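You operate a simulated robot arm through the tools that you are given. There is no shell and no other tool. Be economical: measure what you need, move in short steps, check, and stop when the job is done.

Carry out the task below with a simulated robot arm. There is one attempt and no reset: what you move stays moved.

TASK
Put the bottle that says "Liquid detergent" from the mending end of the counter on the blue tile and the bottle marked "floor polish" on the bench seat. Pull the number one cupboard door open. Any order will do. Set down upright: bottle.

It is judged by the outcome, as a careful person would: the job done as asked, and still so three seconds after it is handed in. It fails if anything else is knocked over, pushed out of place, dropped, spilled or broken.

THE ROBOT
A 7-joint arm with a fingered hand on a trunk, on a base that drives. Base frame: it is fixed to the floor where the robot stands at the start and does not move with it; the origin is under the middle of the robot, x ahead of it, y to its left, z up. Lengths are in mm, angles in degrees, forces in N, time in s.
With the tool pointing down near the work surface it reaches from about 120 to 740 mm from the robot's upright axis, wherever it stands. Its first joint turns from -69.0 to 172.0 degrees. Places, roughly: bench seat [-1600, -1300, 400]; blue tile (10x10x2 cm) [500, 500, 900]; number one cupboard door [400, 2100, 400]. Payload 3.4 kg.
Tool frame: the origin (TCP) lies between the finger pads and is the grasp point; the fingertips stand 39 mm ahead of it; z points along the fingers, y is the line along which they close. The gripper opens to 180 mm. The gripper's body begins 111 mm behind the TCP. The gripper is a hand of 3 fingers: y runs from the thumb to the fingers, the wrist lies at [0, 0, -262] in the tool frame.
Orientation is that of the tool frame in the base frame, as a unit quaternion [w, x, y, z]. With the fingers straight down and closing along the base's y, the tool's x points along the base's -x, its y along +y and its z along -z.

THE INTERFACE
- The arm moves only by the tool play_rows. Its argument "deltas" is a list of rows, each a list of 2 entries, a list of its own where there are three numbers: the shift along the base's x, y, z in units of 20 mm (1.0 is 20 mm), then the turn, a rotation vector about the base's x, y, z in units of 8 degrees (1.0 is 8 degrees). In form: [[[x, y, z], [wx, wy, wz]], ...]. A call has 1 to 20 rows; each row shifts and turns the commanded pose from where the row before left it. A call with a number of a shift or a turn outside -1 to 1 is refused whole. Rows are played at 5 a second. More than 50 mm and 8.6 degrees between two rows, and nothing of the call is played. A pose out of reach is approached as far as the arm can. The call stops where the force on the tool passes 40 N (or 10 N more than at its start, if that is more) or the arm is blocked; 0.2 s more then pass. In this call time passes only in rows, and 0.2 s behind the last. The reply holds the time, the measured pose of the TCP, the force on the tool along the base axes, the opening and the grip force, in the units named above and with some noise, with the torque about the TCP (base axes, N m) and any sound that the robot's microphone picked up.
- Cameras (640 x 400 px; columns grow to the right, rows downward): "scene" is now at [56.1, 18, 1884]; the picture's right is [0.32, -0.95, -0.00], its down [-0.85, -0.28, -0.44] and it looks along [0.42, 0.14, -0.90] (base axes); focal length 258 px, centre (320, 200). "wrist" rides on the gripper at [63, -36, -128] in the tool frame; the picture's right is [0.50, 0.87, 0.00], its down [-0.75, 0.44, -0.49] and it looks along [-0.43, 0.25, 0.87] (tool axes); focal length 226 px, centre (320, 200). There is no depth. A picture from a camera that has moved, and an enlarged one, comes with that camera's place and axes in the base frame and with its lens.
- get_image(camera): a new picture of that camera. The clock stands still meanwhile.
- raise_lower(by): slides the trunk up (or, below 0, down) by that many mm; the arm and the scene camera ride with it, the base frame stays. It gives what a move gives, with no picture.
- base_move(legs): drives the robot by 1 to 6 legs, each [ahead, left, turn to the left] in mm, mm and degrees, along the robot's own axes; the way and the turn of a leg run together, so that a leg with both is an arc; at most 1500 mm and 180 degrees a leg. The arm and the cameras ride along, it lands a little off, and it stops where it bumps. It gives what a move gives.
- move_fingers(finger1, finger2, thumb_bend): sets how far each is bent, from 0 (flat) to 1 (curled in); at 0.3 the hand is open as for a grip, at 0.7 the pads meet at the TCP. One left out holds its place. A second passes; each finger stops where it meets its share of the squeeze, and holds until it gets a number again. It is the only way to open and close the hand. It gives what a move gives, with no picture; readings hold the bend of each and the force on the fingers (four entries, about 0 where the hand has none), thumb and palm.
- head_to(pan, tilt): turns the head with the scene camera to pan (to the left, within 143 degrees either way) and tilt (down, from -29 to 69), counted from straight ahead of the robot. It gives what a move gives.
- close_up(camera, box): a new picture of the part [left, top, right, bottom] of that camera's present view, enlarged. The clock stands still meanwhile.
- hand_in(): hands the job in; it is judged then, once.

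Go step by step. Nothing tells you exact positions but the pictures and the camera data: compare them with the known pose of the tool, close in by small moves and look again before you grip or let go. The budget is 165 turns and 128 pictures, counting those below and the enlarged ones. Unless the task says otherwise, let go and move clear before handing in.

The tools are called after ">>>" by a JSON object that holds its "op" and its "data". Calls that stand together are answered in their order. play_rows: Moves the arm, as the interface text tells. Its arguments: {"type":"object","properties":{"deltas":{"type":"array","items":{"type":"array"}}},"required":["deltas"]} The other tools are called the same way: raise_lower (by) slides the trunk up or down; move_fingers (finger1, finger2, thumb_bend) moves the fingers one by one; base_move (legs) drives the base; head_to (pan, tilt) turns the head that bears the scene camera; get_image (camera) takes a picture; close_up (camera, box) takes an enlarged picture of a part of a camera's view; hand_in () hands the job in.

At the start:

```text
clock: 0.0
tool_pos: [286.5, 222.7, 1236.6]
orientation: [-0.001, 0.0, 1.0, 0.001]
contact_force: [-0.1, 0.5, 0.4]
torque: [0.01, 0.01, -0.02]
grip_width: 180.0
grip_force: 0.0
shape: jaw
bend: [0.3, 0.3, 0.3]
finger forces: [0.0, 0.0, 0.1, 0.0, 0.1, 0.0]
trunk travel left (down, up): [-375.0, 167.0]
robot x, y, heading: [0.5, -2.0, -0.1]
head pan, tilt: [18.5, 63.7]
```

scene: 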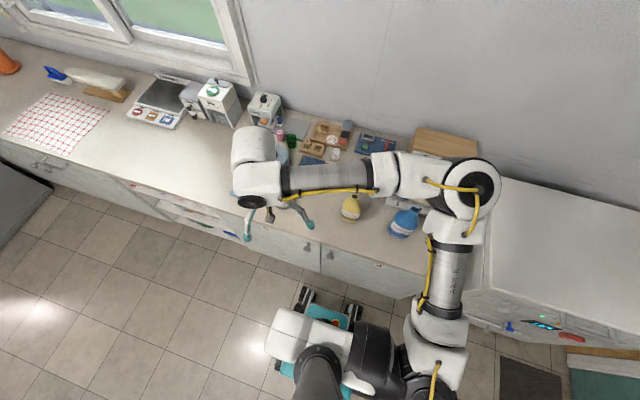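
wrist: 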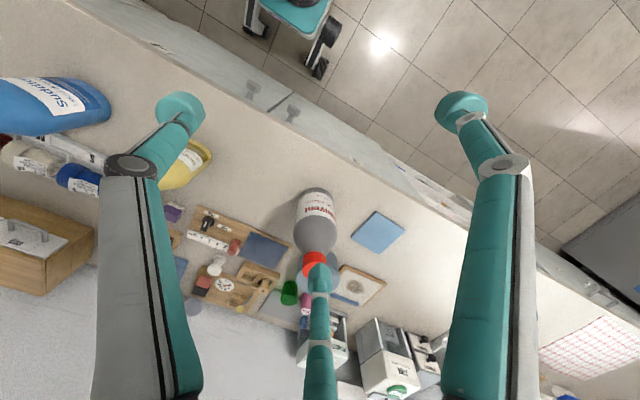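

I see the counter with several bottles partly hidden by the arm. I'll look closer at the bottles first.

>>> {"op": "close_up", "data": {"camera": "wrist", "box": [0, 60, 220, 200]}}

>>> {"op": "close_up", "data": {"camera": "wrist", "box": [200, 160, 420, 300]}}

>>> {"op": "close_up", "data": {"camera": "scene", "box": [230, 80, 490, 260]}}

```text
2.86 times, centred on (110, 130) of wrist
camera zoom: at [222.8, 187.1, 1364.4], right [-0.5, 0.87, 0.0], down [0.75, 0.44, 0.49], along [0.42, 0.25, -0.87], focal length 646 px, centre (920, 400)
```

zoom: 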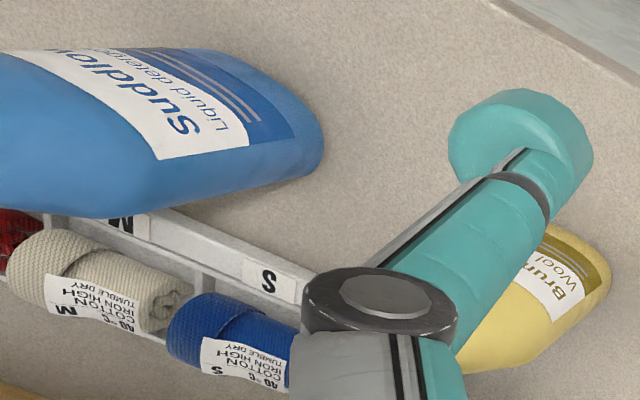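

```text
2.86 times, centred on (310, 230) of wrist
camera zoom: at [222.8, 187.1, 1364.4], right [-0.5, 0.87, 0.0], down [0.75, 0.44, 0.49], along [0.42, 0.25, -0.87], focal length 646 px, centre (349, 114)
```

zoom: 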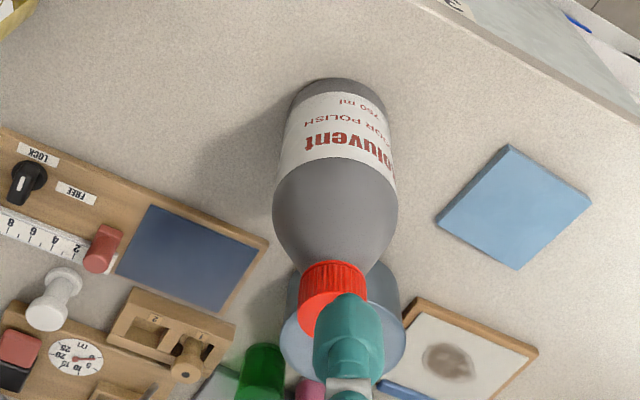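

```text
2.22 times, centred on (360, 170) of scene
camera zoom: at [56.1, 18.0, 1884.0], right [0.32, -0.95, 0.0], down [-0.85, -0.28, -0.44], along [0.42, 0.14, -0.9], focal length 574 px, centre (231, 267)
```

zoom: 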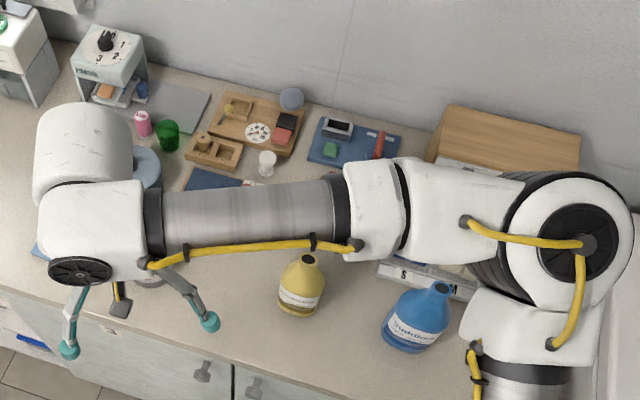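

The grey bottle with the red cap is floor polish, and the blue one is liquid detergent. I'll look around the rest of the counter for look-alikes and targets.

>>> {"op": "head_to", "data": {"pan": 70, "tilt": 40}}

>>> {"op": "get_image", "data": {"camera": "scene"}}

>>> {"op": "head_to", "data": {"pan": -30, "tilt": 45}}

>>> {"op": "get_image", "data": {"camera": "scene"}}

>>> {"op": "head_to", "data": {"pan": -135, "tilt": 35}}

>>> {"op": "get_image", "data": {"camera": "scene"}}

```text
clock: 1.2
tool_pos: [284.0, 222.1, 1236.9]
orientation: [0.0, 0.0, 1.0, 0.0]
contact_force: [-0.7, -0.6, 0.5]
torque: [-0.01, 0.02, 0.0]
grip_width: 180.0
grip_force: 0.0
shape: jaw
bend: [0.3, 0.3, 0.3]
finger forces: [0.1, 0.1, 0.0, 0.0, 0.1, 0.0]
trunk travel left (down, up): [-375.0, 167.0]
robot x, y, heading: [-0.6, 0.4, -0.1]
head pan, tilt: [70.0, 40.0]
```

```text
122 pictures are left
camera scene: at [26.1, 78.0, 1915.0], right [0.94, -0.34, 0.0], down [-0.22, -0.6, -0.77], along [0.26, 0.72, -0.64], focal length 258 px, centre (320, 200)
```

scene: 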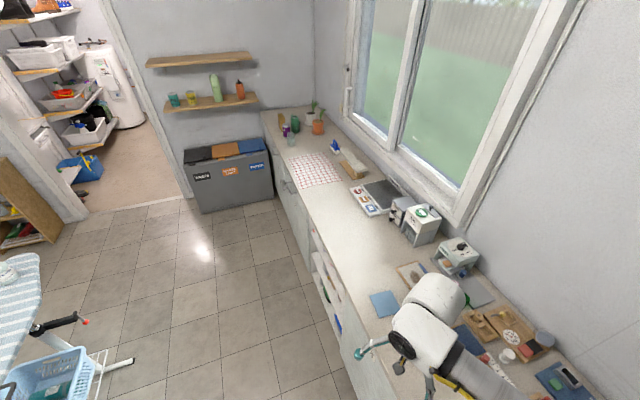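

```text
clock: 3.0
tool_pos: [284.0, 223.4, 1238.1]
orientation: [0.0, -0.001, 1.0, 0.001]
contact_force: [0.3, -0.4, -0.5]
torque: [0.0, 0.0, 0.02]
grip_width: 179.8
grip_force: 0.1
shape: jaw
bend: [0.3, 0.3, 0.3]
finger forces: [0.0, 0.0, 0.0, 0.1, 0.0, 0.1]
trunk travel left (down, up): [-375.0, 167.0]
robot x, y, heading: [-0.7, -2.5, 0.1]
head pan, tilt: [-30.0, 45.0]
```

```text
121 pictures are left
camera scene: at [67.5, -42.5, 1907.6], right [-0.5, -0.87, 0.0], down [-0.61, 0.35, -0.71], along [0.61, -0.35, -0.71], focal length 258 px, centre (320, 200)
```

scene: 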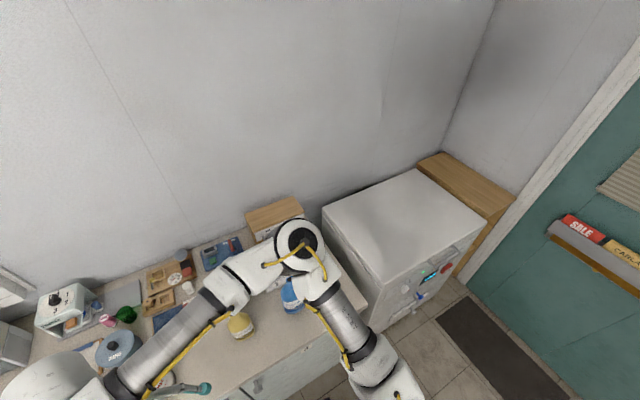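

```text
clock: 4.8
tool_pos: [283.5, 222.8, 1237.6]
orientation: [-0.001, 0.0, 1.0, 0.001]
contact_force: [-0.2, 0.1, -0.8]
torque: [-0.02, -0.01, 0.0]
grip_width: 179.9
grip_force: 0.1
shape: jaw
bend: [0.3, 0.3, 0.3]
finger forces: [0.0, 0.1, 0.0, 0.1, 0.1, 0.0]
trunk travel left (down, up): [-375.0, 167.0]
robot x, y, heading: [-2.7, -1.9, -0.2]
head pan, tilt: [-135.0, 35.0]
```

```text
120 pictures are left
camera scene: at [-65.1, -64.1, 1922.7], right [-0.71, 0.71, 0.0], down [0.4, 0.41, -0.82], along [-0.58, -0.58, -0.57], focal length 258 px, centre (320, 200)
```

scene: 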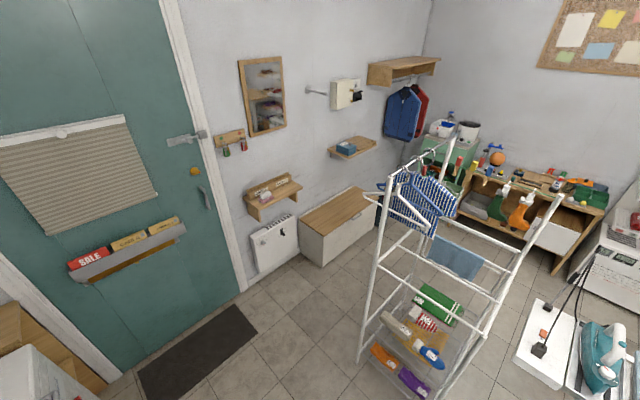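

The bench seat is the wooden-topped box by the far wall, with a drying rack nearby. I'll check the far end of the counter and the cupboards.

>>> {"op": "head_to", "data": {"pan": 75, "tilt": 30}}

>>> {"op": "close_up", "data": {"camera": "scene", "box": [220, 130, 420, 255]}}

>>> {"op": "close_up", "data": {"camera": "scene", "box": [320, 230, 600, 400]}}

>>> {"op": "head_to", "data": {"pan": 170, "tilt": 35}}

>>> {"op": "get_image", "data": {"camera": "scene"}}

```text
clock: 7.8
tool_pos: [283.9, 222.9, 1237.7]
orientation: [0.0, -0.001, 1.0, 0.001]
contact_force: [-0.5, -0.3, -0.3]
torque: [0.04, 0.02, -0.01]
grip_width: 179.8
grip_force: 0.1
shape: jaw
bend: [0.3, 0.3, 0.3]
finger forces: [0.1, 0.1, 0.0, 0.0, 0.0, 0.0]
trunk travel left (down, up): [-375.0, 167.0]
robot x, y, heading: [-3.3, 2.2, 0.2]
head pan, tilt: [75.0, 30.0]
```

```text
3.20 times, centred on (320, 192) of scene
camera zoom: at [20.5, 85.4, 1930.4], right [0.97, -0.26, 0.0], down [-0.13, -0.48, -0.87], along [0.22, 0.84, -0.5], focal length 826 px, centre (320, 224)
```

zoom: 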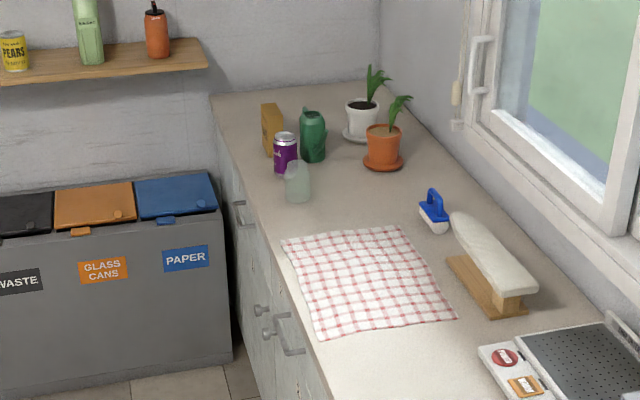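

```text
2.29 times, centred on (460, 315) of scene
camera zoom: at [20.5, 85.4, 1930.4], right [0.97, -0.26, 0.0], down [-0.13, -0.48, -0.87], along [0.22, 0.84, -0.5], focal length 590 px, centre (0, -63)
```

zoom: 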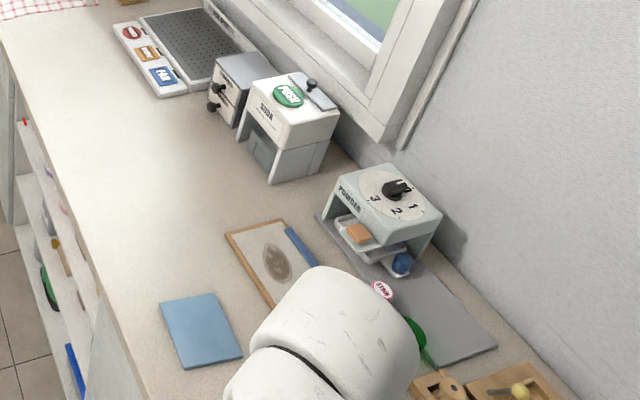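

```text
clock: 9.2
tool_pos: [282.9, 223.8, 1236.5]
orientation: [0.0, 0.0, 1.0, 0.001]
contact_force: [0.1, 0.1, -0.9]
torque: [-0.04, -0.01, 0.03]
grip_width: 179.8
grip_force: 0.0
shape: jaw
bend: [0.3, 0.3, 0.3]
finger forces: [0.1, 0.0, 0.0, 0.0, 0.0, 0.0]
trunk travel left (down, up): [-375.0, 167.0]
robot x, y, heading: [1.5, -3.1, 0.1]
head pan, tilt: [143.2, 35.0]
```

```text
117 pictures are left
camera scene: at [-73.4, 50.9, 1922.8], right [0.6, 0.8, 0.0], down [0.46, -0.34, -0.82], along [-0.66, 0.49, -0.57], focal length 258 px, centre (320, 200)
```

scene: 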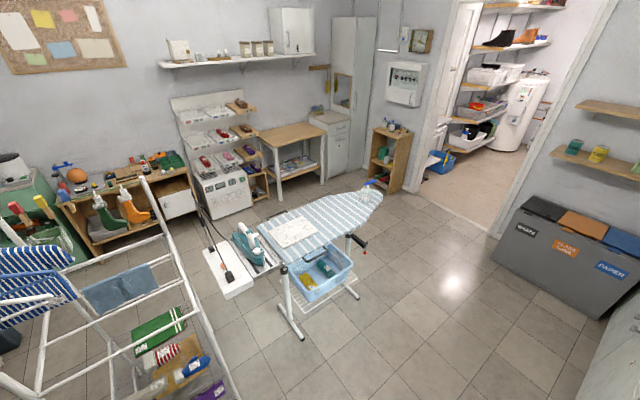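

The only liquid detergent I see on the counter is the blue bottle around (490,-160), at the end with the tape rolls and mending things; the polish is near (475,320). I'll bring the hand above and short of the blue bottle and look.

>>> {"op": "play_rows", "data": {"deltas": [[[0.3, -1, 0.5], [0, 0, 0]], [[0.3, -1, 0.5], [0, 0, 0]], [[0.3, -1, 0.5], [0, 0, 0]], [[0.3, -1, 0.5], [0, 0, 0]], [[0.3, -1, 0], [0, 0, 0]], [[0.3, -1, 0], [0, 0, 0]], [[0.3, -1, 0], [0, 0, 0]], [[0.3, -1, 0], [0, 0, 0]], [[0.3, -1, 0], [0, 0, 0]], [[0.3, -1, 0], [0, 0, 0]], [[0.3, -1, 0], [0, 0, 0]], [[0.3, -1, 0], [0, 0, 0]], [[0.3, -1, 0], [0, 0, 0]], [[0.3, -1, 0], [0, 0, 0]], [[0.3, -1, 0], [0, 0, 0]], [[0.3, -1, 0], [0, 0, 0]], [[0.3, -1, 0], [0, 0, 0]], [[0.3, -1, 0], [0, 0, 0]]]}}

>>> {"op": "head_to", "data": {"pan": 5, "tilt": 55}}

>>> {"op": "get_image", "data": {"camera": "wrist"}}

>>> {"op": "get_image", "data": {"camera": "scene"}}

```text
clock: 13.0
tool_pos: [391.5, -139.2, 1276.3]
orientation: [0.0, -0.001, 1.0, 0.0]
contact_force: [-1.0, 1.6, -0.8]
torque: [0.02, 0.02, 0.0]
grip_width: 180.0
grip_force: 0.0
shape: jaw
bend: [0.3, 0.3, 0.3]
finger forces: [0.0, 0.0, 0.2, 0.0, 0.1, 0.0]
trunk travel left (down, up): [-375.0, 167.0]
robot x, y, heading: [-1.1, -2.1, -0.1]
head pan, tilt: [143.2, 35.0]
```

```text
clock: 15.2
tool_pos: [390.9, -136.6, 1276.7]
orientation: [0.001, -0.001, 1.0, 0.001]
contact_force: [-0.2, -0.4, 0.0]
torque: [0.04, 0.02, -0.01]
grip_width: 180.0
grip_force: 0.1
shape: jaw
bend: [0.3, 0.3, 0.3]
finger forces: [0.0, 0.0, 0.0, 0.1, 0.1, 0.0]
trunk travel left (down, up): [-375.0, 167.0]
robot x, y, heading: [2.8, 2.8, 0.1]
head pan, tilt: [5.0, 55.0]
```

```text
116 pictures are left
camera wrist: at [328.8, -172.9, 1404.3], right [-0.5, 0.87, 0.0], down [0.75, 0.44, 0.49], along [0.43, 0.25, -0.87], focal length 226 px, centre (320, 200)
```

wrist: 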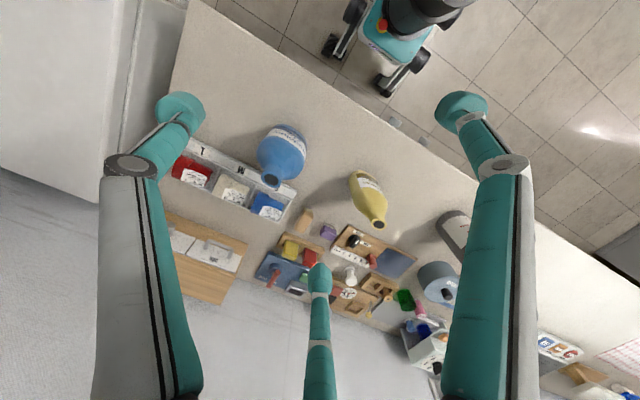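

```text
115 pictures are left
camera scene: at [69.2, -1.4, 1894.2], right [0.09, -1.0, 0.0], down [-0.82, -0.07, -0.57], along [0.57, 0.05, -0.82], focal length 258 px, centre (320, 200)
```

scene: 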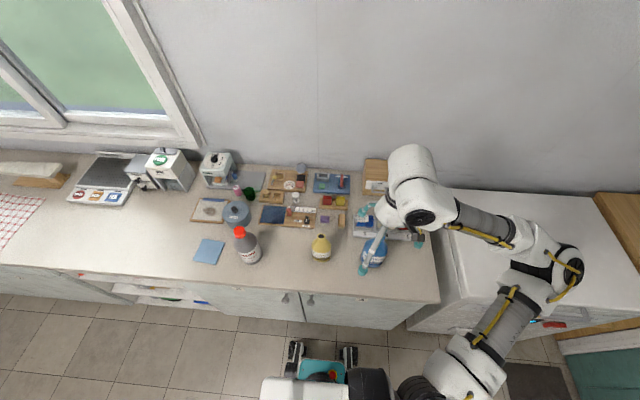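

>>> {"op": "close_up", "data": {"camera": "wrist", "box": [150, 100, 400, 250]}}

>>> {"op": "close_up", "data": {"camera": "scene", "box": [170, 180, 420, 330]}}

```text
2.56 times, centred on (275, 175) of wrist
camera zoom: at [328.8, -172.9, 1404.3], right [-0.5, 0.87, 0.0], down [0.75, 0.44, 0.49], along [0.43, 0.25, -0.87], focal length 579 px, centre (435, 264)
```

zoom: 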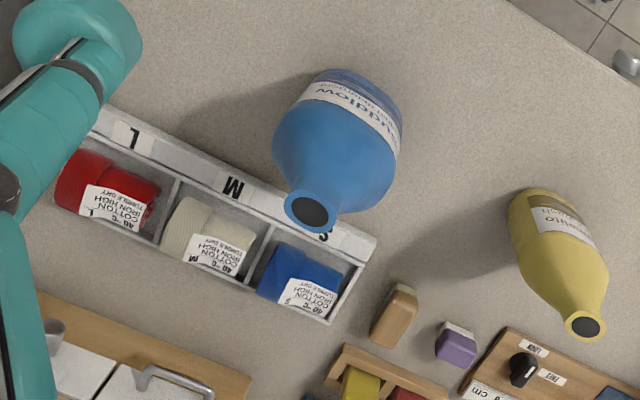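

```text
2.56 times, centred on (295, 255) of scene
camera zoom: at [69.2, -1.4, 1894.2], right [0.09, -1.0, 0.0], down [-0.82, -0.07, -0.57], along [0.57, 0.05, -0.82], focal length 661 px, centre (384, 59)
```

zoom: 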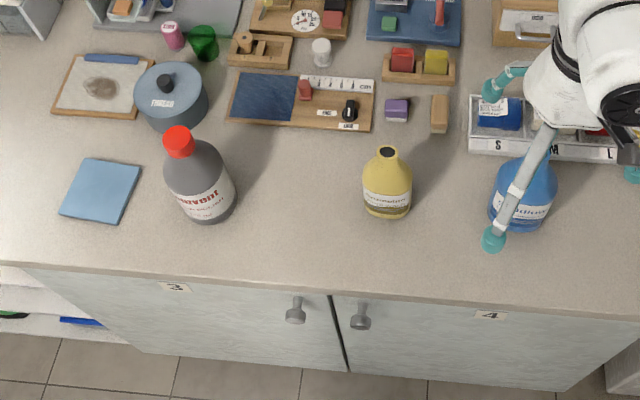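

The blue bottle's mouth triangulates to about (490,-166,1091), it's wide along y and about 60 mm deep along x. I'll turn the hand to close along x, move over it, and check.

>>> {"op": "play_rows", "data": {"deltas": [[[0.4, -0.1, 0], [0, 0, 1]], [[0.4, -0.1, 0], [0, 0, 1]], [[0.4, -0.1, 0], [0, 0, 1]], [[0.4, -0.1, 0], [0, 0, 1]], [[0.4, -0.1, 0], [0, 0, 1]], [[0.4, -0.1, 0], [0, 0, 1]], [[0.4, -0.1, 0], [0, 0, 1]], [[0.4, -0.1, 0], [0, 0, 1]], [[0.4, -0.1, 0], [0, 0, 1]], [[0.4, -0.1, 0], [0, 0, 1]], [[0.4, -0.1, 0], [0, 0, 1]], [[0.5, -0.2, 0], [0, 0, 0.25]]]}}

>>> {"op": "move_fingers", "data": {"finger1": 0.4, "finger2": 0.4, "thumb_bend": 0.4}}

>>> {"op": "get_image", "data": {"camera": "wrist"}}

>>> {"op": "get_image", "data": {"camera": "scene"}}

```text
clock: 17.8
tool_pos: [488.9, -164.2, 1275.8]
orientation: [0.0, 0.709, -0.706, -0.001]
contact_force: [0.0, 0.9, -0.3]
torque: [0.02, 0.0, -0.01]
grip_width: 179.8
grip_force: 0.0
shape: jaw
bend: [0.3, 0.3, 0.3]
finger forces: [0.0, 0.0, 0.1, 0.0, 0.0, 0.1]
trunk travel left (down, up): [-375.0, 167.0]
robot x, y, heading: [3.7, 1.9, -0.0]
head pan, tilt: [5.0, 55.0]
```

```text
clock: 18.8
tool_pos: [489.3, -163.8, 1276.5]
orientation: [0.0, 0.708, -0.706, -0.002]
contact_force: [0.1, 0.1, -0.4]
torque: [0.01, -0.04, -0.01]
grip_width: 113.1
grip_force: 0.2
shape: fingers
bend: [0.4, 0.4, 0.4]
finger forces: [0.0, 0.0, 0.0, 0.0, 0.1, 0.0]
trunk travel left (down, up): [-375.0, 167.0]
robot x, y, heading: [-0.4, 0.4, 0.0]
head pan, tilt: [5.0, 55.0]
```

```text
112 pictures are left
camera wrist: at [525.2, -226.3, 1403.7], right [-0.87, -0.5, 0.0], down [-0.44, 0.75, 0.49], along [-0.25, 0.43, -0.87], focal length 226 px, centre (320, 200)
```

wrist: 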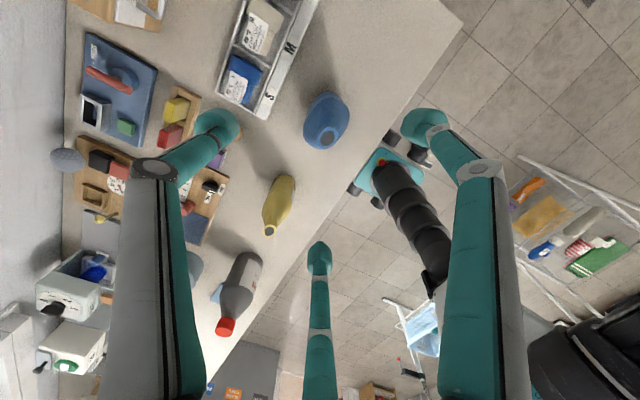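

```text
111 pictures are left
camera scene: at [69.8, -1.5, 1894.2], right [0.09, -1.0, 0.0], down [-0.82, -0.07, -0.57], along [0.57, 0.05, -0.82], focal length 258 px, centre (320, 200)
```

scene: 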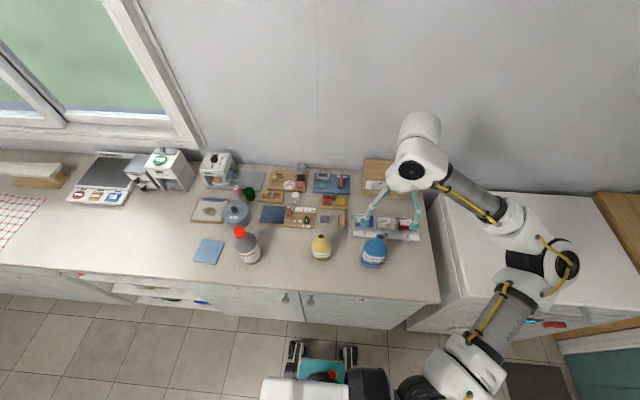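

The hand sits above the blue bottle; mouth re-measured at about (485,-165). I'll zoom in once to check the body's orientation.

>>> {"op": "close_up", "data": {"camera": "wrist", "box": [240, 70, 400, 170]}}

>>> {"op": "close_up", "data": {"camera": "scene", "box": [330, 170, 450, 280]}}

```text
4.00 times, centred on (320, 120) of wrist
camera zoom: at [525.2, -226.3, 1403.7], right [-0.87, -0.5, 0.0], down [-0.44, 0.75, 0.49], along [-0.25, 0.43, -0.87], focal length 904 px, centre (320, 520)
```

zoom: 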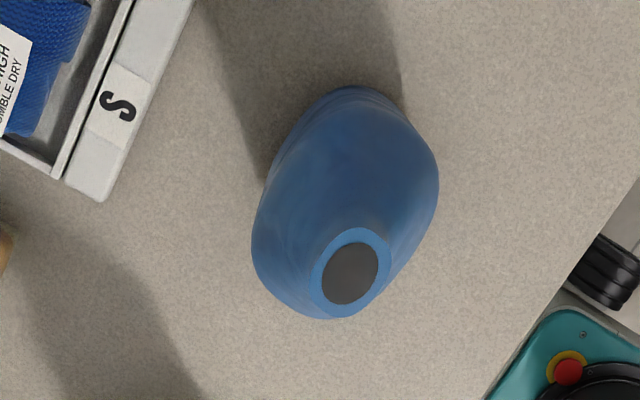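

```text
3.64 times, centred on (390, 225) of scene
camera zoom: at [69.8, -1.5, 1894.2], right [0.09, -1.0, 0.0], down [-0.82, -0.07, -0.57], along [0.57, 0.05, -0.82], focal length 939 px, centre (66, 109)
```

zoom: 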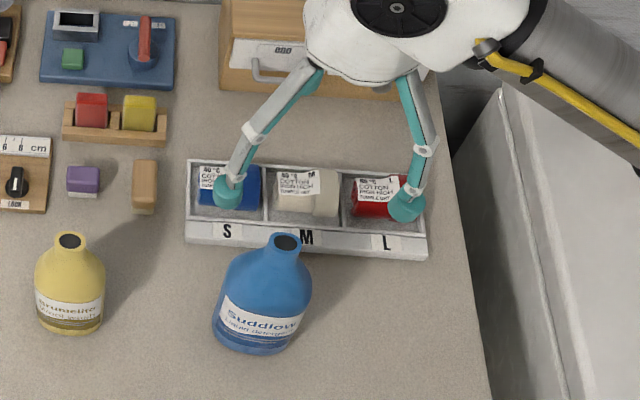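

The three fingers sit at 120°, so a better grip has the thumb at a narrow end of the bottle, i.e. tool y along the bottle's long axis. I'll turn back by about 100°, descend part way and look.

>>> {"op": "play_rows", "data": {"deltas": [[[0, 0, 0], [0, 0, -1]], [[0, 0, 0], [0, 0, -1]], [[0, 0, 0], [0, 0, -1]], [[0, 0, 0], [0, 0, -1]], [[0, 0, 0], [0, 0, -1]], [[0, 0, 0], [0, 0, -1]], [[0, 0, 0], [0, 0, -1]], [[0, 0, 0], [0, 0, -1]], [[-0.1, 0, -0.5], [0, 0, -1]], [[-0.1, 0, -1], [0, 0, -1]], [[0, 0, -1], [0, 0, -1]], [[0, 0, -1], [0, 0, -1]], [[0, 0, -1], [0, 0, -0.5]]]}}

>>> {"op": "get_image", "data": {"camera": "wrist"}}

>>> {"op": "close_up", "data": {"camera": "scene", "box": [330, 170, 450, 280]}}

```text
clock: 21.6
tool_pos: [487.9, -163.7, 1184.1]
orientation: [-0.002, 0.088, 0.996, 0.002]
contact_force: [-0.3, -0.1, 0.2]
torque: [0.04, -0.04, 0.02]
grip_width: 113.2
grip_force: 0.1
shape: fingers
bend: [0.4, 0.4, 0.4]
finger forces: [0.0, 0.0, 0.0, 0.1, 0.0, 0.0]
trunk travel left (down, up): [-375.0, 167.0]
robot x, y, heading: [1.8, 2.3, 0.1]
head pan, tilt: [5.0, 55.0]
```

```text
108 pictures are left
camera wrist: at [418.2, -187.8, 1312.7], right [-0.34, 0.94, 0.0], down [0.82, 0.3, 0.49], along [0.46, 0.17, -0.87], focal length 226 px, centre (320, 200)
```

wrist: 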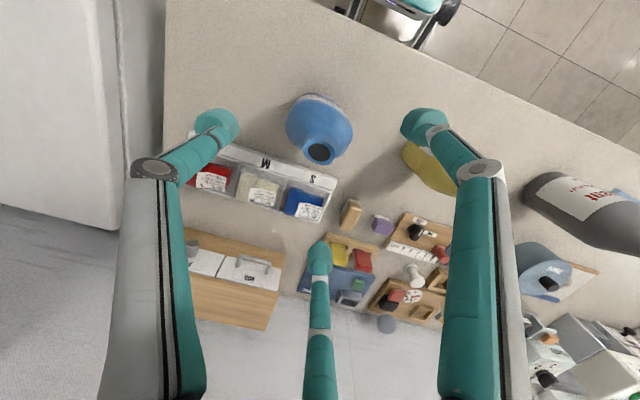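

```text
3.64 times, centred on (390, 225) of scene
camera zoom: at [70.4, -2.0, 1894.2], right [0.09, -1.0, 0.0], down [-0.82, -0.07, -0.57], along [0.57, 0.05, -0.82], focal length 939 px, centre (66, 109)
```

zoom: 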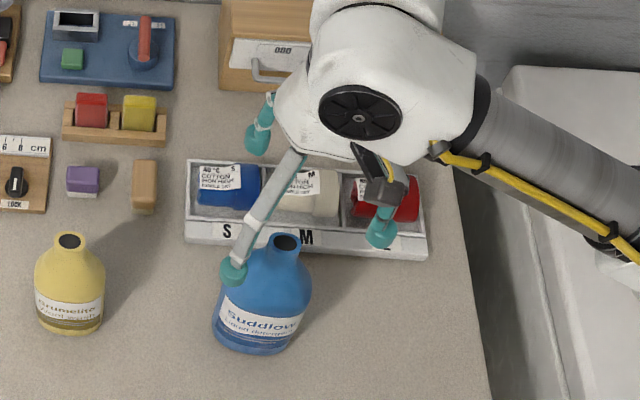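

The mouth measures (484,-164.5), well centred. I'll descend to just around the shoulder, then on to grip height.

>>> {"op": "play_rows", "data": {"deltas": [[[-0.2, 0, -1], [0, 0, 0]], [[0, 0, -1], [0, 0, 0]], [[0, 0, -1], [0, 0, 0]], [[0, 0, -1], [0, 0, 0]], [[0, 0, -1], [0, 0, 0]], [[0, 0, -1], [0, 0, 0]]]}}

>>> {"op": "get_image", "data": {"camera": "wrist"}}

>>> {"op": "close_up", "data": {"camera": "scene", "box": [330, 170, 450, 280]}}

```text
clock: 23.0
tool_pos: [481.7, -163.0, 1067.8]
orientation: [0.001, 0.087, 0.996, 0.0]
contact_force: [-0.7, -0.3, -0.4]
torque: [0.0, 0.01, 0.0]
grip_width: 113.1
grip_force: 0.0
shape: fingers
bend: [0.4, 0.4, 0.4]
finger forces: [0.0, 0.0, 0.1, 0.0, 0.0, 0.1]
trunk travel left (down, up): [-375.0, 167.0]
robot x, y, heading: [-0.1, 2.0, -0.1]
head pan, tilt: [5.0, 55.0]
```

```text
106 pictures are left
camera wrist: at [413.7, -187.4, 1194.5], right [-0.34, 0.94, 0.0], down [0.82, 0.3, 0.49], along [0.46, 0.17, -0.87], focal length 226 px, centre (320, 200)
```

wrist: 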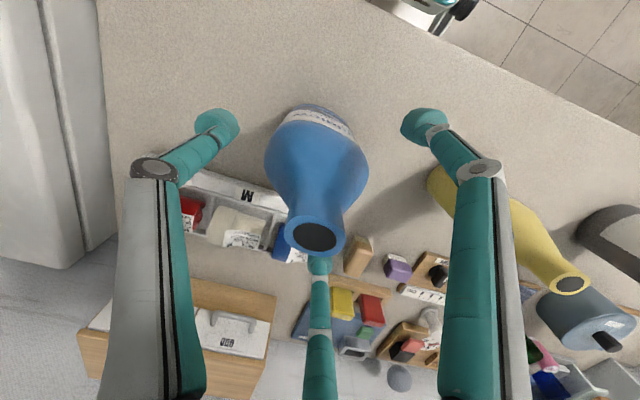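

```text
3.64 times, centred on (390, 225) of scene
camera zoom: at [70.0, -2.1, 1894.2], right [0.09, -1.0, 0.0], down [-0.82, -0.07, -0.57], along [0.57, 0.05, -0.82], focal length 939 px, centre (66, 109)
```

zoom: 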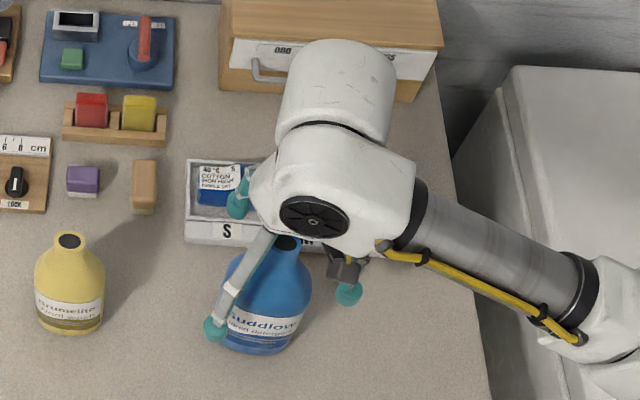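

Still centred, mouth top near z 1098. I'll go down 60 mm and close the fingers gently.

>>> {"op": "play_rows", "data": {"deltas": [[[0.1, 0, -1], [0, 0, 0]], [[0, 0, -1], [0, 0, 0]], [[0, 0, -0.9], [0, 0, 0]]]}}

>>> {"op": "move_fingers", "data": {"finger1": 0.48, "finger2": 0.48, "thumb_bend": 0.48}}

>>> {"op": "get_image", "data": {"camera": "wrist"}}

```text
clock: 23.8
tool_pos: [484.8, -164.5, 1008.5]
orientation: [-0.001, 0.087, 0.996, 0.001]
contact_force: [0.4, -0.2, 0.9]
torque: [-0.03, 0.0, -0.02]
grip_width: 113.4
grip_force: 0.0
shape: fingers
bend: [0.4, 0.4, 0.4]
finger forces: [0.0, 0.0, 0.1, 0.0, 0.0, 0.0]
trunk travel left (down, up): [-375.0, 167.0]
robot x, y, heading: [-0.7, 0.9, 0.1]
head pan, tilt: [5.0, 55.0]
```

```text
clock: 24.8
tool_pos: [484.6, -163.6, 1008.2]
orientation: [0.0, 0.087, 0.996, 0.001]
contact_force: [0.6, 0.7, -0.5]
torque: [-0.04, -0.02, 0.0]
grip_width: 81.3
grip_force: 0.1
shape: fingers
bend: [0.48, 0.48, 0.48]
finger forces: [0.0, 0.0, 0.1, 0.0, 0.0, 0.0]
trunk travel left (down, up): [-375.0, 167.0]
robot x, y, heading: [0.1, 0.8, -0.1]
head pan, tilt: [5.0, 55.0]
```

```text
104 pictures are left
camera wrist: at [416.2, -188.3, 1136.0], right [-0.34, 0.94, 0.0], down [0.82, 0.3, 0.49], along [0.46, 0.17, -0.87], focal length 226 px, centre (320, 200)
```

wrist: 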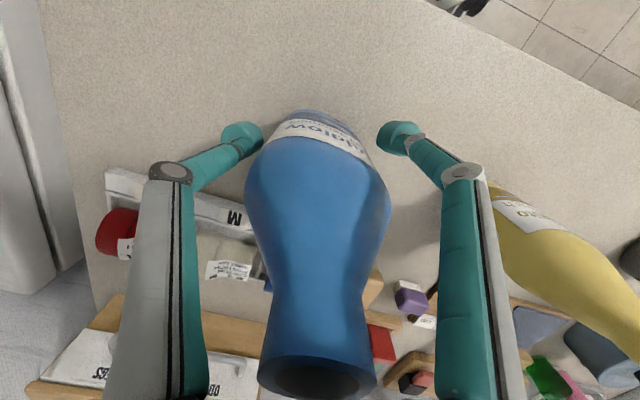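

The hand surrounds the body symmetrically, with no contact yet. Closing to grip.

>>> {"op": "move_fingers", "data": {"finger1": 0.75, "finger2": 0.75, "thumb_bend": 0.75}}

>>> {"op": "get_image", "data": {"camera": "wrist"}}

```text
clock: 25.8
tool_pos: [484.4, -164.7, 1008.1]
orientation: [0.0, 0.087, 0.996, 0.001]
contact_force: [0.8, -3.3, 0.1]
torque: [-0.1, 0.05, -0.01]
grip_width: 63.3
grip_force: 17.8
shape: fingers
bend: [0.53, 0.57, 0.55]
finger forces: [10.8, 9.1, 0.0, 0.1, 16.1, 0.1]
trunk travel left (down, up): [-375.0, 167.0]
robot x, y, heading: [1.1, -0.9, -0.1]
head pan, tilt: [5.0, 55.0]
```

```text
103 pictures are left
camera wrist: at [416.2, -188.8, 1135.8], right [-0.34, 0.94, 0.0], down [0.82, 0.3, 0.49], along [0.46, 0.17, -0.87], focal length 226 px, centre (320, 200)
```

wrist: 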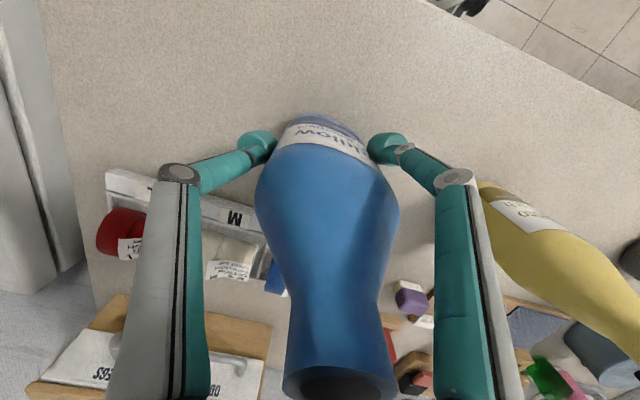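

Three fingers hold with 9–16 N each. I'll lift slightly and check.

>>> {"op": "play_rows", "data": {"deltas": [[[0, 0, 0.4], [0, 0, 0]], [[0, 0, 0.6], [0, 0, 0]], [[0, 0, 1], [0, 0, 0]], [[0, 0, 1], [0, 0, 0]]]}}

>>> {"op": "get_image", "data": {"camera": "scene"}}

>>> {"op": "get_image", "data": {"camera": "wrist"}}

```text
clock: 26.8
tool_pos: [483.7, -163.7, 1068.8]
orientation: [-0.001, 0.087, 0.996, 0.001]
contact_force: [-0.6, 0.5, -9.2]
torque: [-0.02, -0.03, 0.01]
grip_width: 63.5
grip_force: 17.0
shape: fingers
bend: [0.52, 0.57, 0.56]
finger forces: [11.0, 9.0, 0.0, 0.0, 14.1, 0.0]
trunk travel left (down, up): [-375.0, 167.0]
robot x, y, heading: [0.4, -4.2, 0.1]
head pan, tilt: [5.0, 55.0]
```

```text
102 pictures are left
camera scene: at [71.1, -1.9, 1894.1], right [0.09, -1.0, 0.0], down [-0.82, -0.07, -0.57], along [0.57, 0.05, -0.82], focal length 258 px, centre (320, 200)
```

scene: 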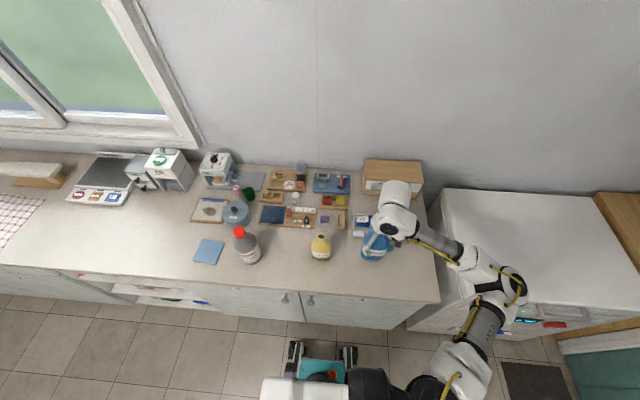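

```text
101 pictures are left
camera wrist: at [414.9, -188.4, 1195.8], right [-0.34, 0.94, 0.0], down [0.82, 0.3, 0.49], along [0.46, 0.17, -0.87], focal length 226 px, centre (320, 200)
```

wrist: 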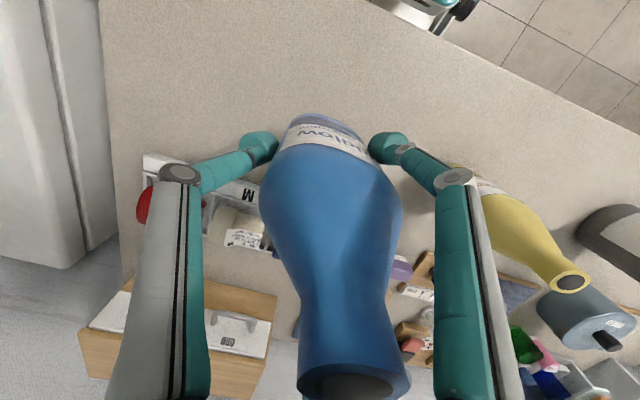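

The bottle is lifted (about 9 N). The tile measures centre (456,489), axis-aligned. I'll raise clear of the other bottles and carry toward it.

>>> {"op": "play_rows", "data": {"deltas": [[[0, 0, 1], [0, 0, 0]], [[0, 0, 1], [0, 0, 0]], [[0, 0, 1], [0, 0, 0]], [[0, 0, 1], [0, 0, 0]], [[0, 0, 1], [0, 0, 0]], [[0, 0, 1], [0, 0, 0]], [[0, 0, 1], [0, 0, 0]], [[0, 0, 1], [0, 0, 0]], [[0, 0, 1], [0, 0, 0]], [[0, 0, 0.5], [0, 0, 0]], [[0, 1, 0], [0, 0, 0]], [[0, 1, 0], [0, 0, 0]], [[0, 1, 0], [0, 0, 0]], [[0, 1, 0], [0, 0, 0]], [[0, 1, 0], [0, 0, 0]], [[0, 1, 0], [0, 0, 0]], [[0, 1, 0], [0, 0, 0]], [[0, 1, 0], [0, 0, 0]], [[0, 1, 0], [0, 0, 0]], [[0, 1, 0], [0, 0, 0]]]}}

>>> {"op": "play_rows", "data": {"deltas": [[[0, 1, 0], [0, 0, 0]], [[0, 1, 0], [0, 0, 0]], [[0, 1, 0], [0, 0, 0]], [[0, 1, 0], [0, 0, 0]], [[0, 1, 0], [0, 0, 0]], [[0, 1, 0], [0, 0, 0]], [[0, 1, 0], [0, 0, 0]], [[0, 1, 0], [0, 0, 0]], [[0, 1, 0], [0, 0, 0]], [[0, 1, 0], [0, 0, 0]], [[-0.2, 1, 0], [0, 0, 0]], [[-0.2, 1, 0], [0, 0, 0]], [[-0.2, 1, 0], [0, 0, 0]], [[-0.2, 1, 0], [0, 0, 0]], [[-0.2, 1, 0], [0, 0, 0]], [[-0.2, 1, 0], [0, 0, 0]], [[-0.2, 1, 0], [0, 0, 0]], [[0, 1, 0], [0, 0, 0]], [[0, 1, 0], [0, 0, 0]]]}}

>>> {"op": "get_image", "data": {"camera": "scene"}}

>>> {"op": "get_image", "data": {"camera": "wrist"}}

```text
clock: 31.0
tool_pos: [484.4, 38.6, 1258.3]
orientation: [-0.001, 0.087, 0.996, 0.0]
contact_force: [-0.4, 0.6, -9.5]
torque: [-0.04, -0.05, 0.01]
grip_width: 62.8
grip_force: 17.1
shape: fingers
bend: [0.52, 0.57, 0.56]
finger forces: [11.1, 9.1, 0.0, 0.0, 14.1, 0.0]
trunk travel left (down, up): [-375.0, 167.0]
robot x, y, heading: [-0.9, 1.0, 0.0]
head pan, tilt: [5.0, 55.0]
```

```text
clock: 35.0
tool_pos: [469.2, 308.9, 1257.4]
orientation: [-0.001, 0.087, 0.996, 0.0]
contact_force: [0.4, 0.6, -10.5]
torque: [-0.03, -0.05, 0.03]
grip_width: 62.8
grip_force: 17.1
shape: fingers
bend: [0.51, 0.57, 0.56]
finger forces: [11.0, 9.1, 0.1, 0.0, 13.9, 0.0]
out of reach, approached as far as the arm can: row 14, 15, 16, 17, 18, 19
trunk travel left (down, up): [-375.0, 167.0]
robot x, y, heading: [1.2, 0.1, 0.0]
head pan, tilt: [5.0, 55.0]
```

```text
100 pictures are left
camera scene: at [71.5, 7.6, 1894.0], right [0.09, -1.0, 0.0], down [-0.82, -0.07, -0.57], along [0.57, 0.05, -0.82], focal length 258 px, centre (320, 200)
```

scene: 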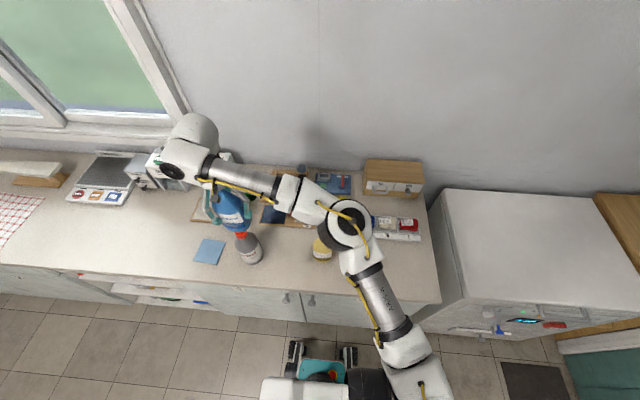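

```text
99 pictures are left
camera wrist: at [401.5, 284.2, 1385.2], right [-0.34, 0.94, 0.0], down [0.82, 0.3, 0.49], along [0.46, 0.17, -0.87], focal length 226 px, centre (320, 200)
```

wrist: 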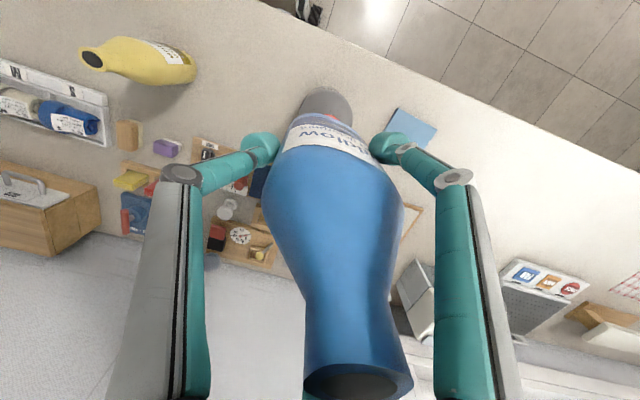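

The arm reached its limit at y≈309, so I'll drive the base 180 mm to the left to bring the bottle over the tile.

>>> {"op": "base_move", "data": {"legs": [[0, 180, 0]]}}

>>> {"op": "get_image", "data": {"camera": "scene"}}

>>> {"op": "get_image", "data": {"camera": "wrist"}}

```text
clock: 36.5
tool_pos: [465.8, 483.0, 1259.4]
orientation: [0.0, 0.083, 0.997, 0.002]
contact_force: [1.3, -0.4, -8.7]
torque: [-0.08, 0.02, 0.0]
grip_width: 49.2
grip_force: 13.3
shape: fingers
bend: [0.52, 0.56, 0.6]
finger forces: [8.6, 9.4, 0.0, 0.0, 8.4, 0.0]
trunk travel left (down, up): [-375.0, 167.0]
robot x, y, heading: [0.4, 183.7, 0.3]
head pan, tilt: [5.0, 55.0]
```

```text
98 pictures are left
camera scene: at [70.6, 164.8, 1894.0], right [0.09, -1.0, -0.01], down [-0.82, -0.07, -0.57], along [0.57, 0.06, -0.82], focal length 258 px, centre (320, 200)
```

scene: 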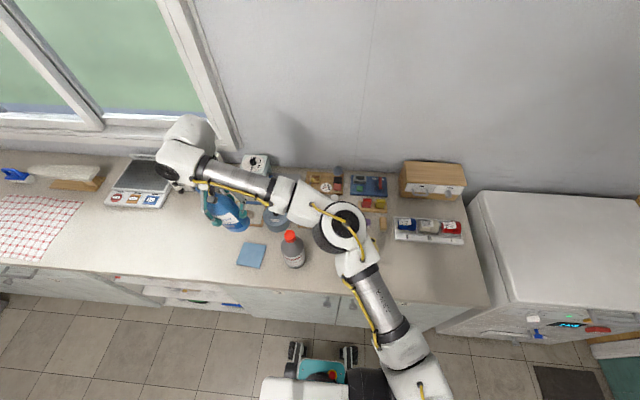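

```text
97 pictures are left
camera wrist: at [398.3, 457.8, 1386.5], right [-0.35, 0.94, 0.0], down [0.82, 0.3, 0.49], along [0.46, 0.18, -0.87], focal length 226 px, centre (320, 200)
```

wrist: 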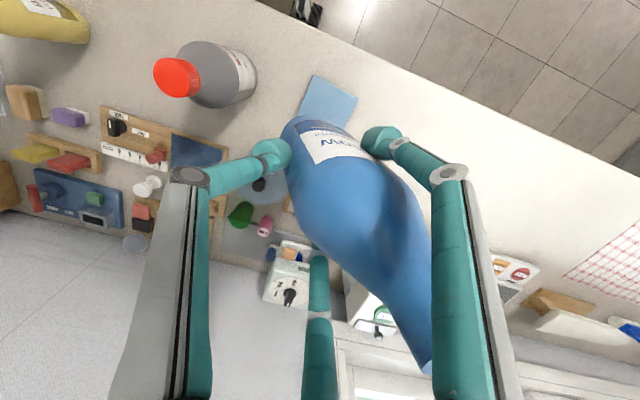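

The base's jerk tilted the bottle in the grip. I'll first re-squeeze, then measure the tilt.

>>> {"op": "move_fingers", "data": {"finger1": 0.9, "finger2": 0.9, "thumb_bend": 0.9}}

>>> {"op": "get_image", "data": {"camera": "wrist"}}

>>> {"op": "close_up", "data": {"camera": "scene", "box": [160, 130, 320, 280]}}

```text
clock: 37.5
tool_pos: [467.0, 512.7, 1254.1]
orientation: [0.002, 0.087, 0.996, -0.007]
contact_force: [-1.0, 0.6, 0.1]
torque: [-0.11, -0.12, 0.02]
grip_width: 40.6
grip_force: 0.0
shape: fingers
bend: [0.83, 0.89, 0.92]
finger forces: [0.0, 0.0, 0.0, 0.0, 0.0, 0.1]
trunk travel left (down, up): [-375.0, 167.0]
robot x, y, heading: [-2.2, 185.7, 0.4]
head pan, tilt: [5.0, 55.0]
```

```text
96 pictures are left
camera wrist: at [398.9, 490.1, 1381.8], right [-0.34, 0.94, -0.02], down [0.82, 0.3, 0.49], along [0.47, 0.15, -0.87], focal length 226 px, centre (320, 200)
```

wrist: 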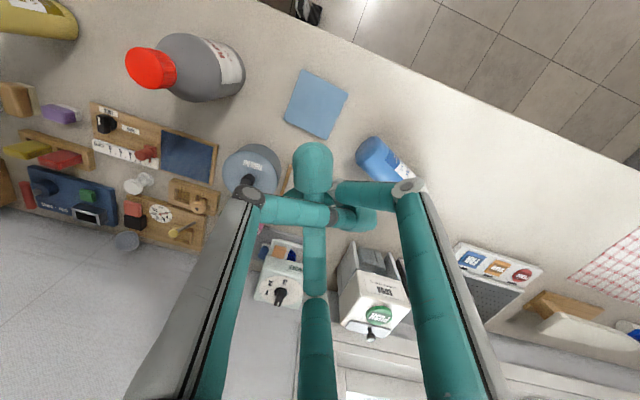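

```text
2.67 times, centred on (240, 205) of scene
camera zoom: at [70.4, 203.6, 1894.1], right [0.09, -1.0, 0.01], down [-0.82, -0.08, -0.57], along [0.57, 0.05, -0.82], focal length 689 px, centre (533, 187)
```

zoom: 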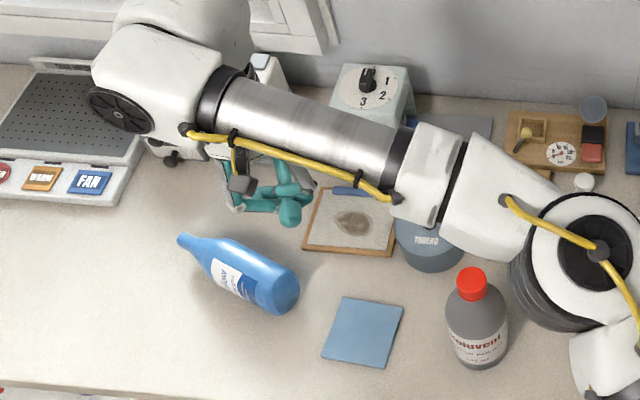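

The re-squeeze made the bottle slip out; it's now lying on the counter, neck toward (582,816), base near (502,623). Nothing else seems disturbed. I'll drive left, inspect it, and stand it up again by tipping it up from the neck.

>>> {"op": "move_fingers", "data": {"finger1": 0.4, "finger2": 0.4, "thumb_bend": 0.2}}

>>> {"op": "base_move", "data": {"legs": [[0, 260, 0]]}}

>>> {"op": "get_image", "data": {"camera": "scene"}}

>>> {"op": "get_image", "data": {"camera": "wrist"}}

```text
clock: 38.5
tool_pos: [461.6, 517.9, 1252.3]
orientation: [0.002, 0.081, 0.997, -0.011]
contact_force: [-0.6, 0.3, -1.5]
torque: [-0.06, -0.09, 0.01]
grip_width: 146.0
grip_force: 0.0
shape: fingers
bend: [0.4, 0.4, 0.2]
finger forces: [0.0, 0.1, 0.0, 0.1, 0.1, 0.1]
trunk travel left (down, up): [-375.0, 167.0]
robot x, y, heading: [0.3, 182.4, -0.1]
head pan, tilt: [5.0, 55.0]
```

```text
clock: 40.4
tool_pos: [465.4, 739.9, 1260.3]
orientation: [0.001, 0.086, 0.996, 0.001]
contact_force: [1.4, 1.0, 0.1]
torque: [0.06, 0.08, -0.01]
grip_width: 146.1
grip_force: 0.1
shape: fingers
bend: [0.4, 0.4, 0.2]
finger forces: [0.0, 0.0, 0.0, 0.0, 0.0, 0.0]
trunk travel left (down, up): [-375.0, 167.0]
robot x, y, heading: [0.9, 435.6, 0.2]
head pan, tilt: [5.0, 55.0]
```

```text
94 pictures are left
camera scene: at [69.7, 441.7, 1894.1], right [0.09, -1.0, 0.0], down [-0.82, -0.07, -0.57], along [0.57, 0.05, -0.82], focal length 258 px, centre (320, 200)
```

scene: 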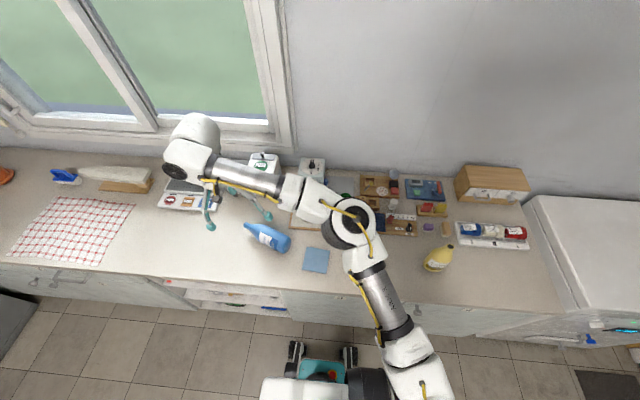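

```text
93 pictures are left
camera wrist: at [397.0, 714.9, 1388.0], right [-0.35, 0.94, 0.0], down [0.82, 0.3, 0.5], along [0.46, 0.17, -0.87], focal length 226 px, centre (320, 200)
```

wrist: 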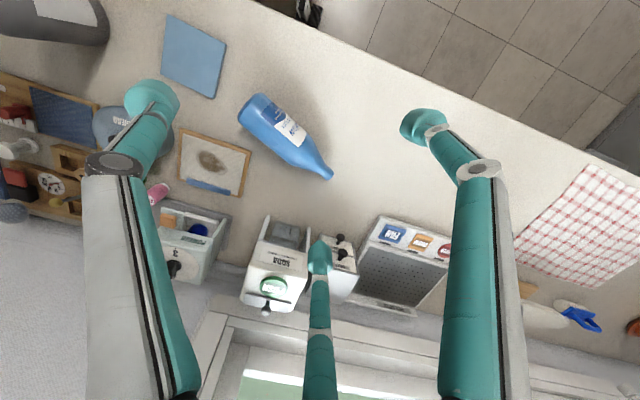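

>>> {"op": "close_up", "data": {"camera": "wrist", "box": [220, 70, 380, 200]}}

>>> {"op": "close_up", "data": {"camera": "scene", "box": [180, 180, 340, 290]}}

```text
3.08 times, centred on (300, 135) of wrist
camera zoom: at [397.0, 714.9, 1388.0], right [-0.35, 0.94, 0.0], down [0.82, 0.3, 0.5], along [0.46, 0.17, -0.87], focal length 696 px, centre (382, 400)
```

zoom: 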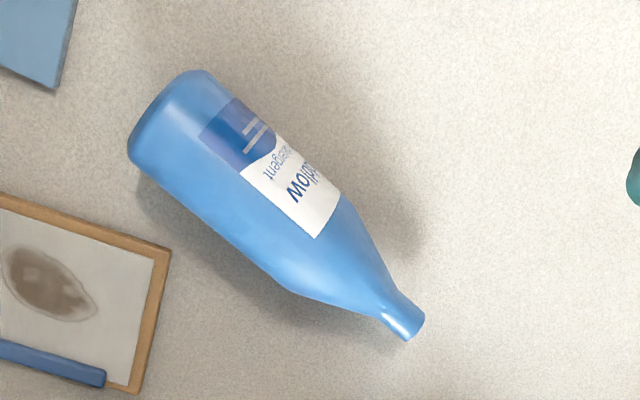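

```text
3.64 times, centred on (260, 235) of scene
camera zoom: at [69.7, 441.7, 1894.1], right [0.09, -1.0, 0.0], down [-0.82, -0.07, -0.57], along [0.57, 0.05, -0.82], focal length 939 px, centre (538, 73)
```

zoom: 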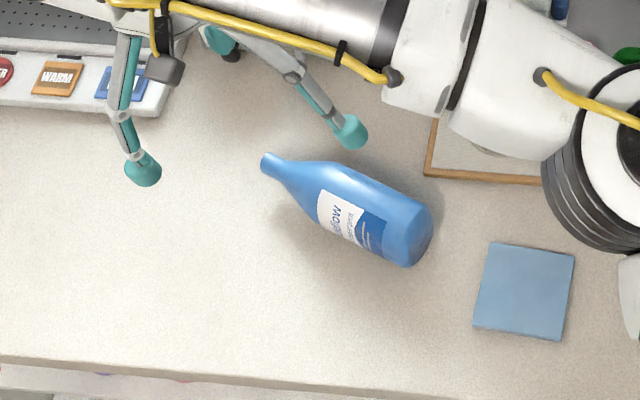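

The bottle lies on its wide face with a slim neck; mouth (573,808), base (499,618). I'll rotate the hand ~169° so the thumb points beyond the mouth and the two fingers can pinch the neck, while moving above it.

>>> {"op": "play_rows", "data": {"deltas": [[[0.26, 0.14, 0], [0, 0, 1]], [[0.26, 0.14, 0], [0, 0, 1]], [[0.26, 0.14, 0], [0, 0, 1]], [[0.26, 0.14, 0], [0, 0, 1]], [[0.26, 0.14, 0], [0, 0, 1]], [[0.26, 0.14, -0.25], [0, 0, 1]], [[0.26, 0.14, -0.25], [0, 0, 1]], [[0.26, 0.14, -0.25], [0, 0, 1]], [[0.26, 0.14, -0.25], [0, 0, 1]], [[0.26, 0.14, -0.25], [0, 0, 1]], [[0.26, 0.14, -0.25], [0, 0, 1]], [[0.26, 0.14, -0.25], [0, 0, 1]], [[0.26, 0.14, -0.25], [0, 0, 1]], [[0.26, 0.14, -0.25], [0, 0, 1]], [[0.26, 0.14, -0.25], [0, 0, 1]], [[0.26, 0.14, -0.5], [0, 0, 1]], [[0.26, 0.14, -0.5], [0, 0, 1]], [[0.26, 0.14, -0.5], [0, 0, 1]], [[0.26, 0.14, -0.5], [0, 0, 1]], [[0.26, 0.14, -0.5], [0, 0, 1]]]}}

>>> {"op": "get_image", "data": {"camera": "wrist"}}

>>> {"op": "get_image", "data": {"camera": "scene"}}

```text
clock: 44.6
tool_pos: [609.0, 629.0, 1309.4]
orientation: [0.015, -0.628, 0.777, 0.046]
contact_force: [-0.2, -0.7, 0.1]
torque: [0.02, -0.01, 0.0]
grip_width: 146.3
grip_force: 0.1
shape: fingers
bend: [0.4, 0.4, 0.2]
finger forces: [0.1, 0.0, 0.0, 0.0, 0.0, 0.0]
out of reach, approached as far as the arm can: row 3, 4, 5, 6, 7, 8, 9, 10, 11, 12, 13, 14, 15, 16, 17, 18, 19, 20
trunk travel left (down, up): [-375.0, 167.0]
robot x, y, heading: [-1.3, 433.6, 0.3]
head pan, tilt: [5.0, 55.0]
```

```text
90 pictures are left
camera wrist: at [635.4, 549.7, 1430.4], right [-0.95, -0.31, 0.0], down [-0.25, 0.78, 0.57], along [-0.18, 0.54, -0.82], focal length 226 px, centre (320, 200)
```

wrist: 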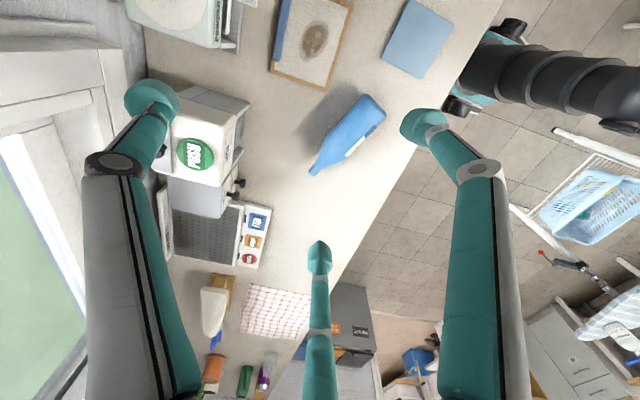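

```text
89 pictures are left
camera scene: at [70.2, 451.3, 1894.1], right [0.09, -1.0, 0.01], down [-0.82, -0.08, -0.57], along [0.57, 0.05, -0.82], focal length 258 px, centre (320, 200)
```

scene: 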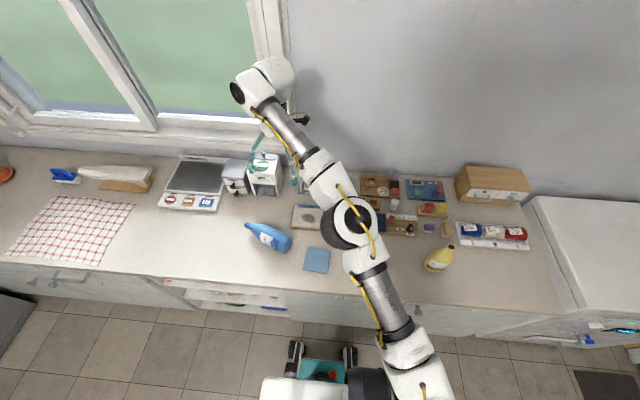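

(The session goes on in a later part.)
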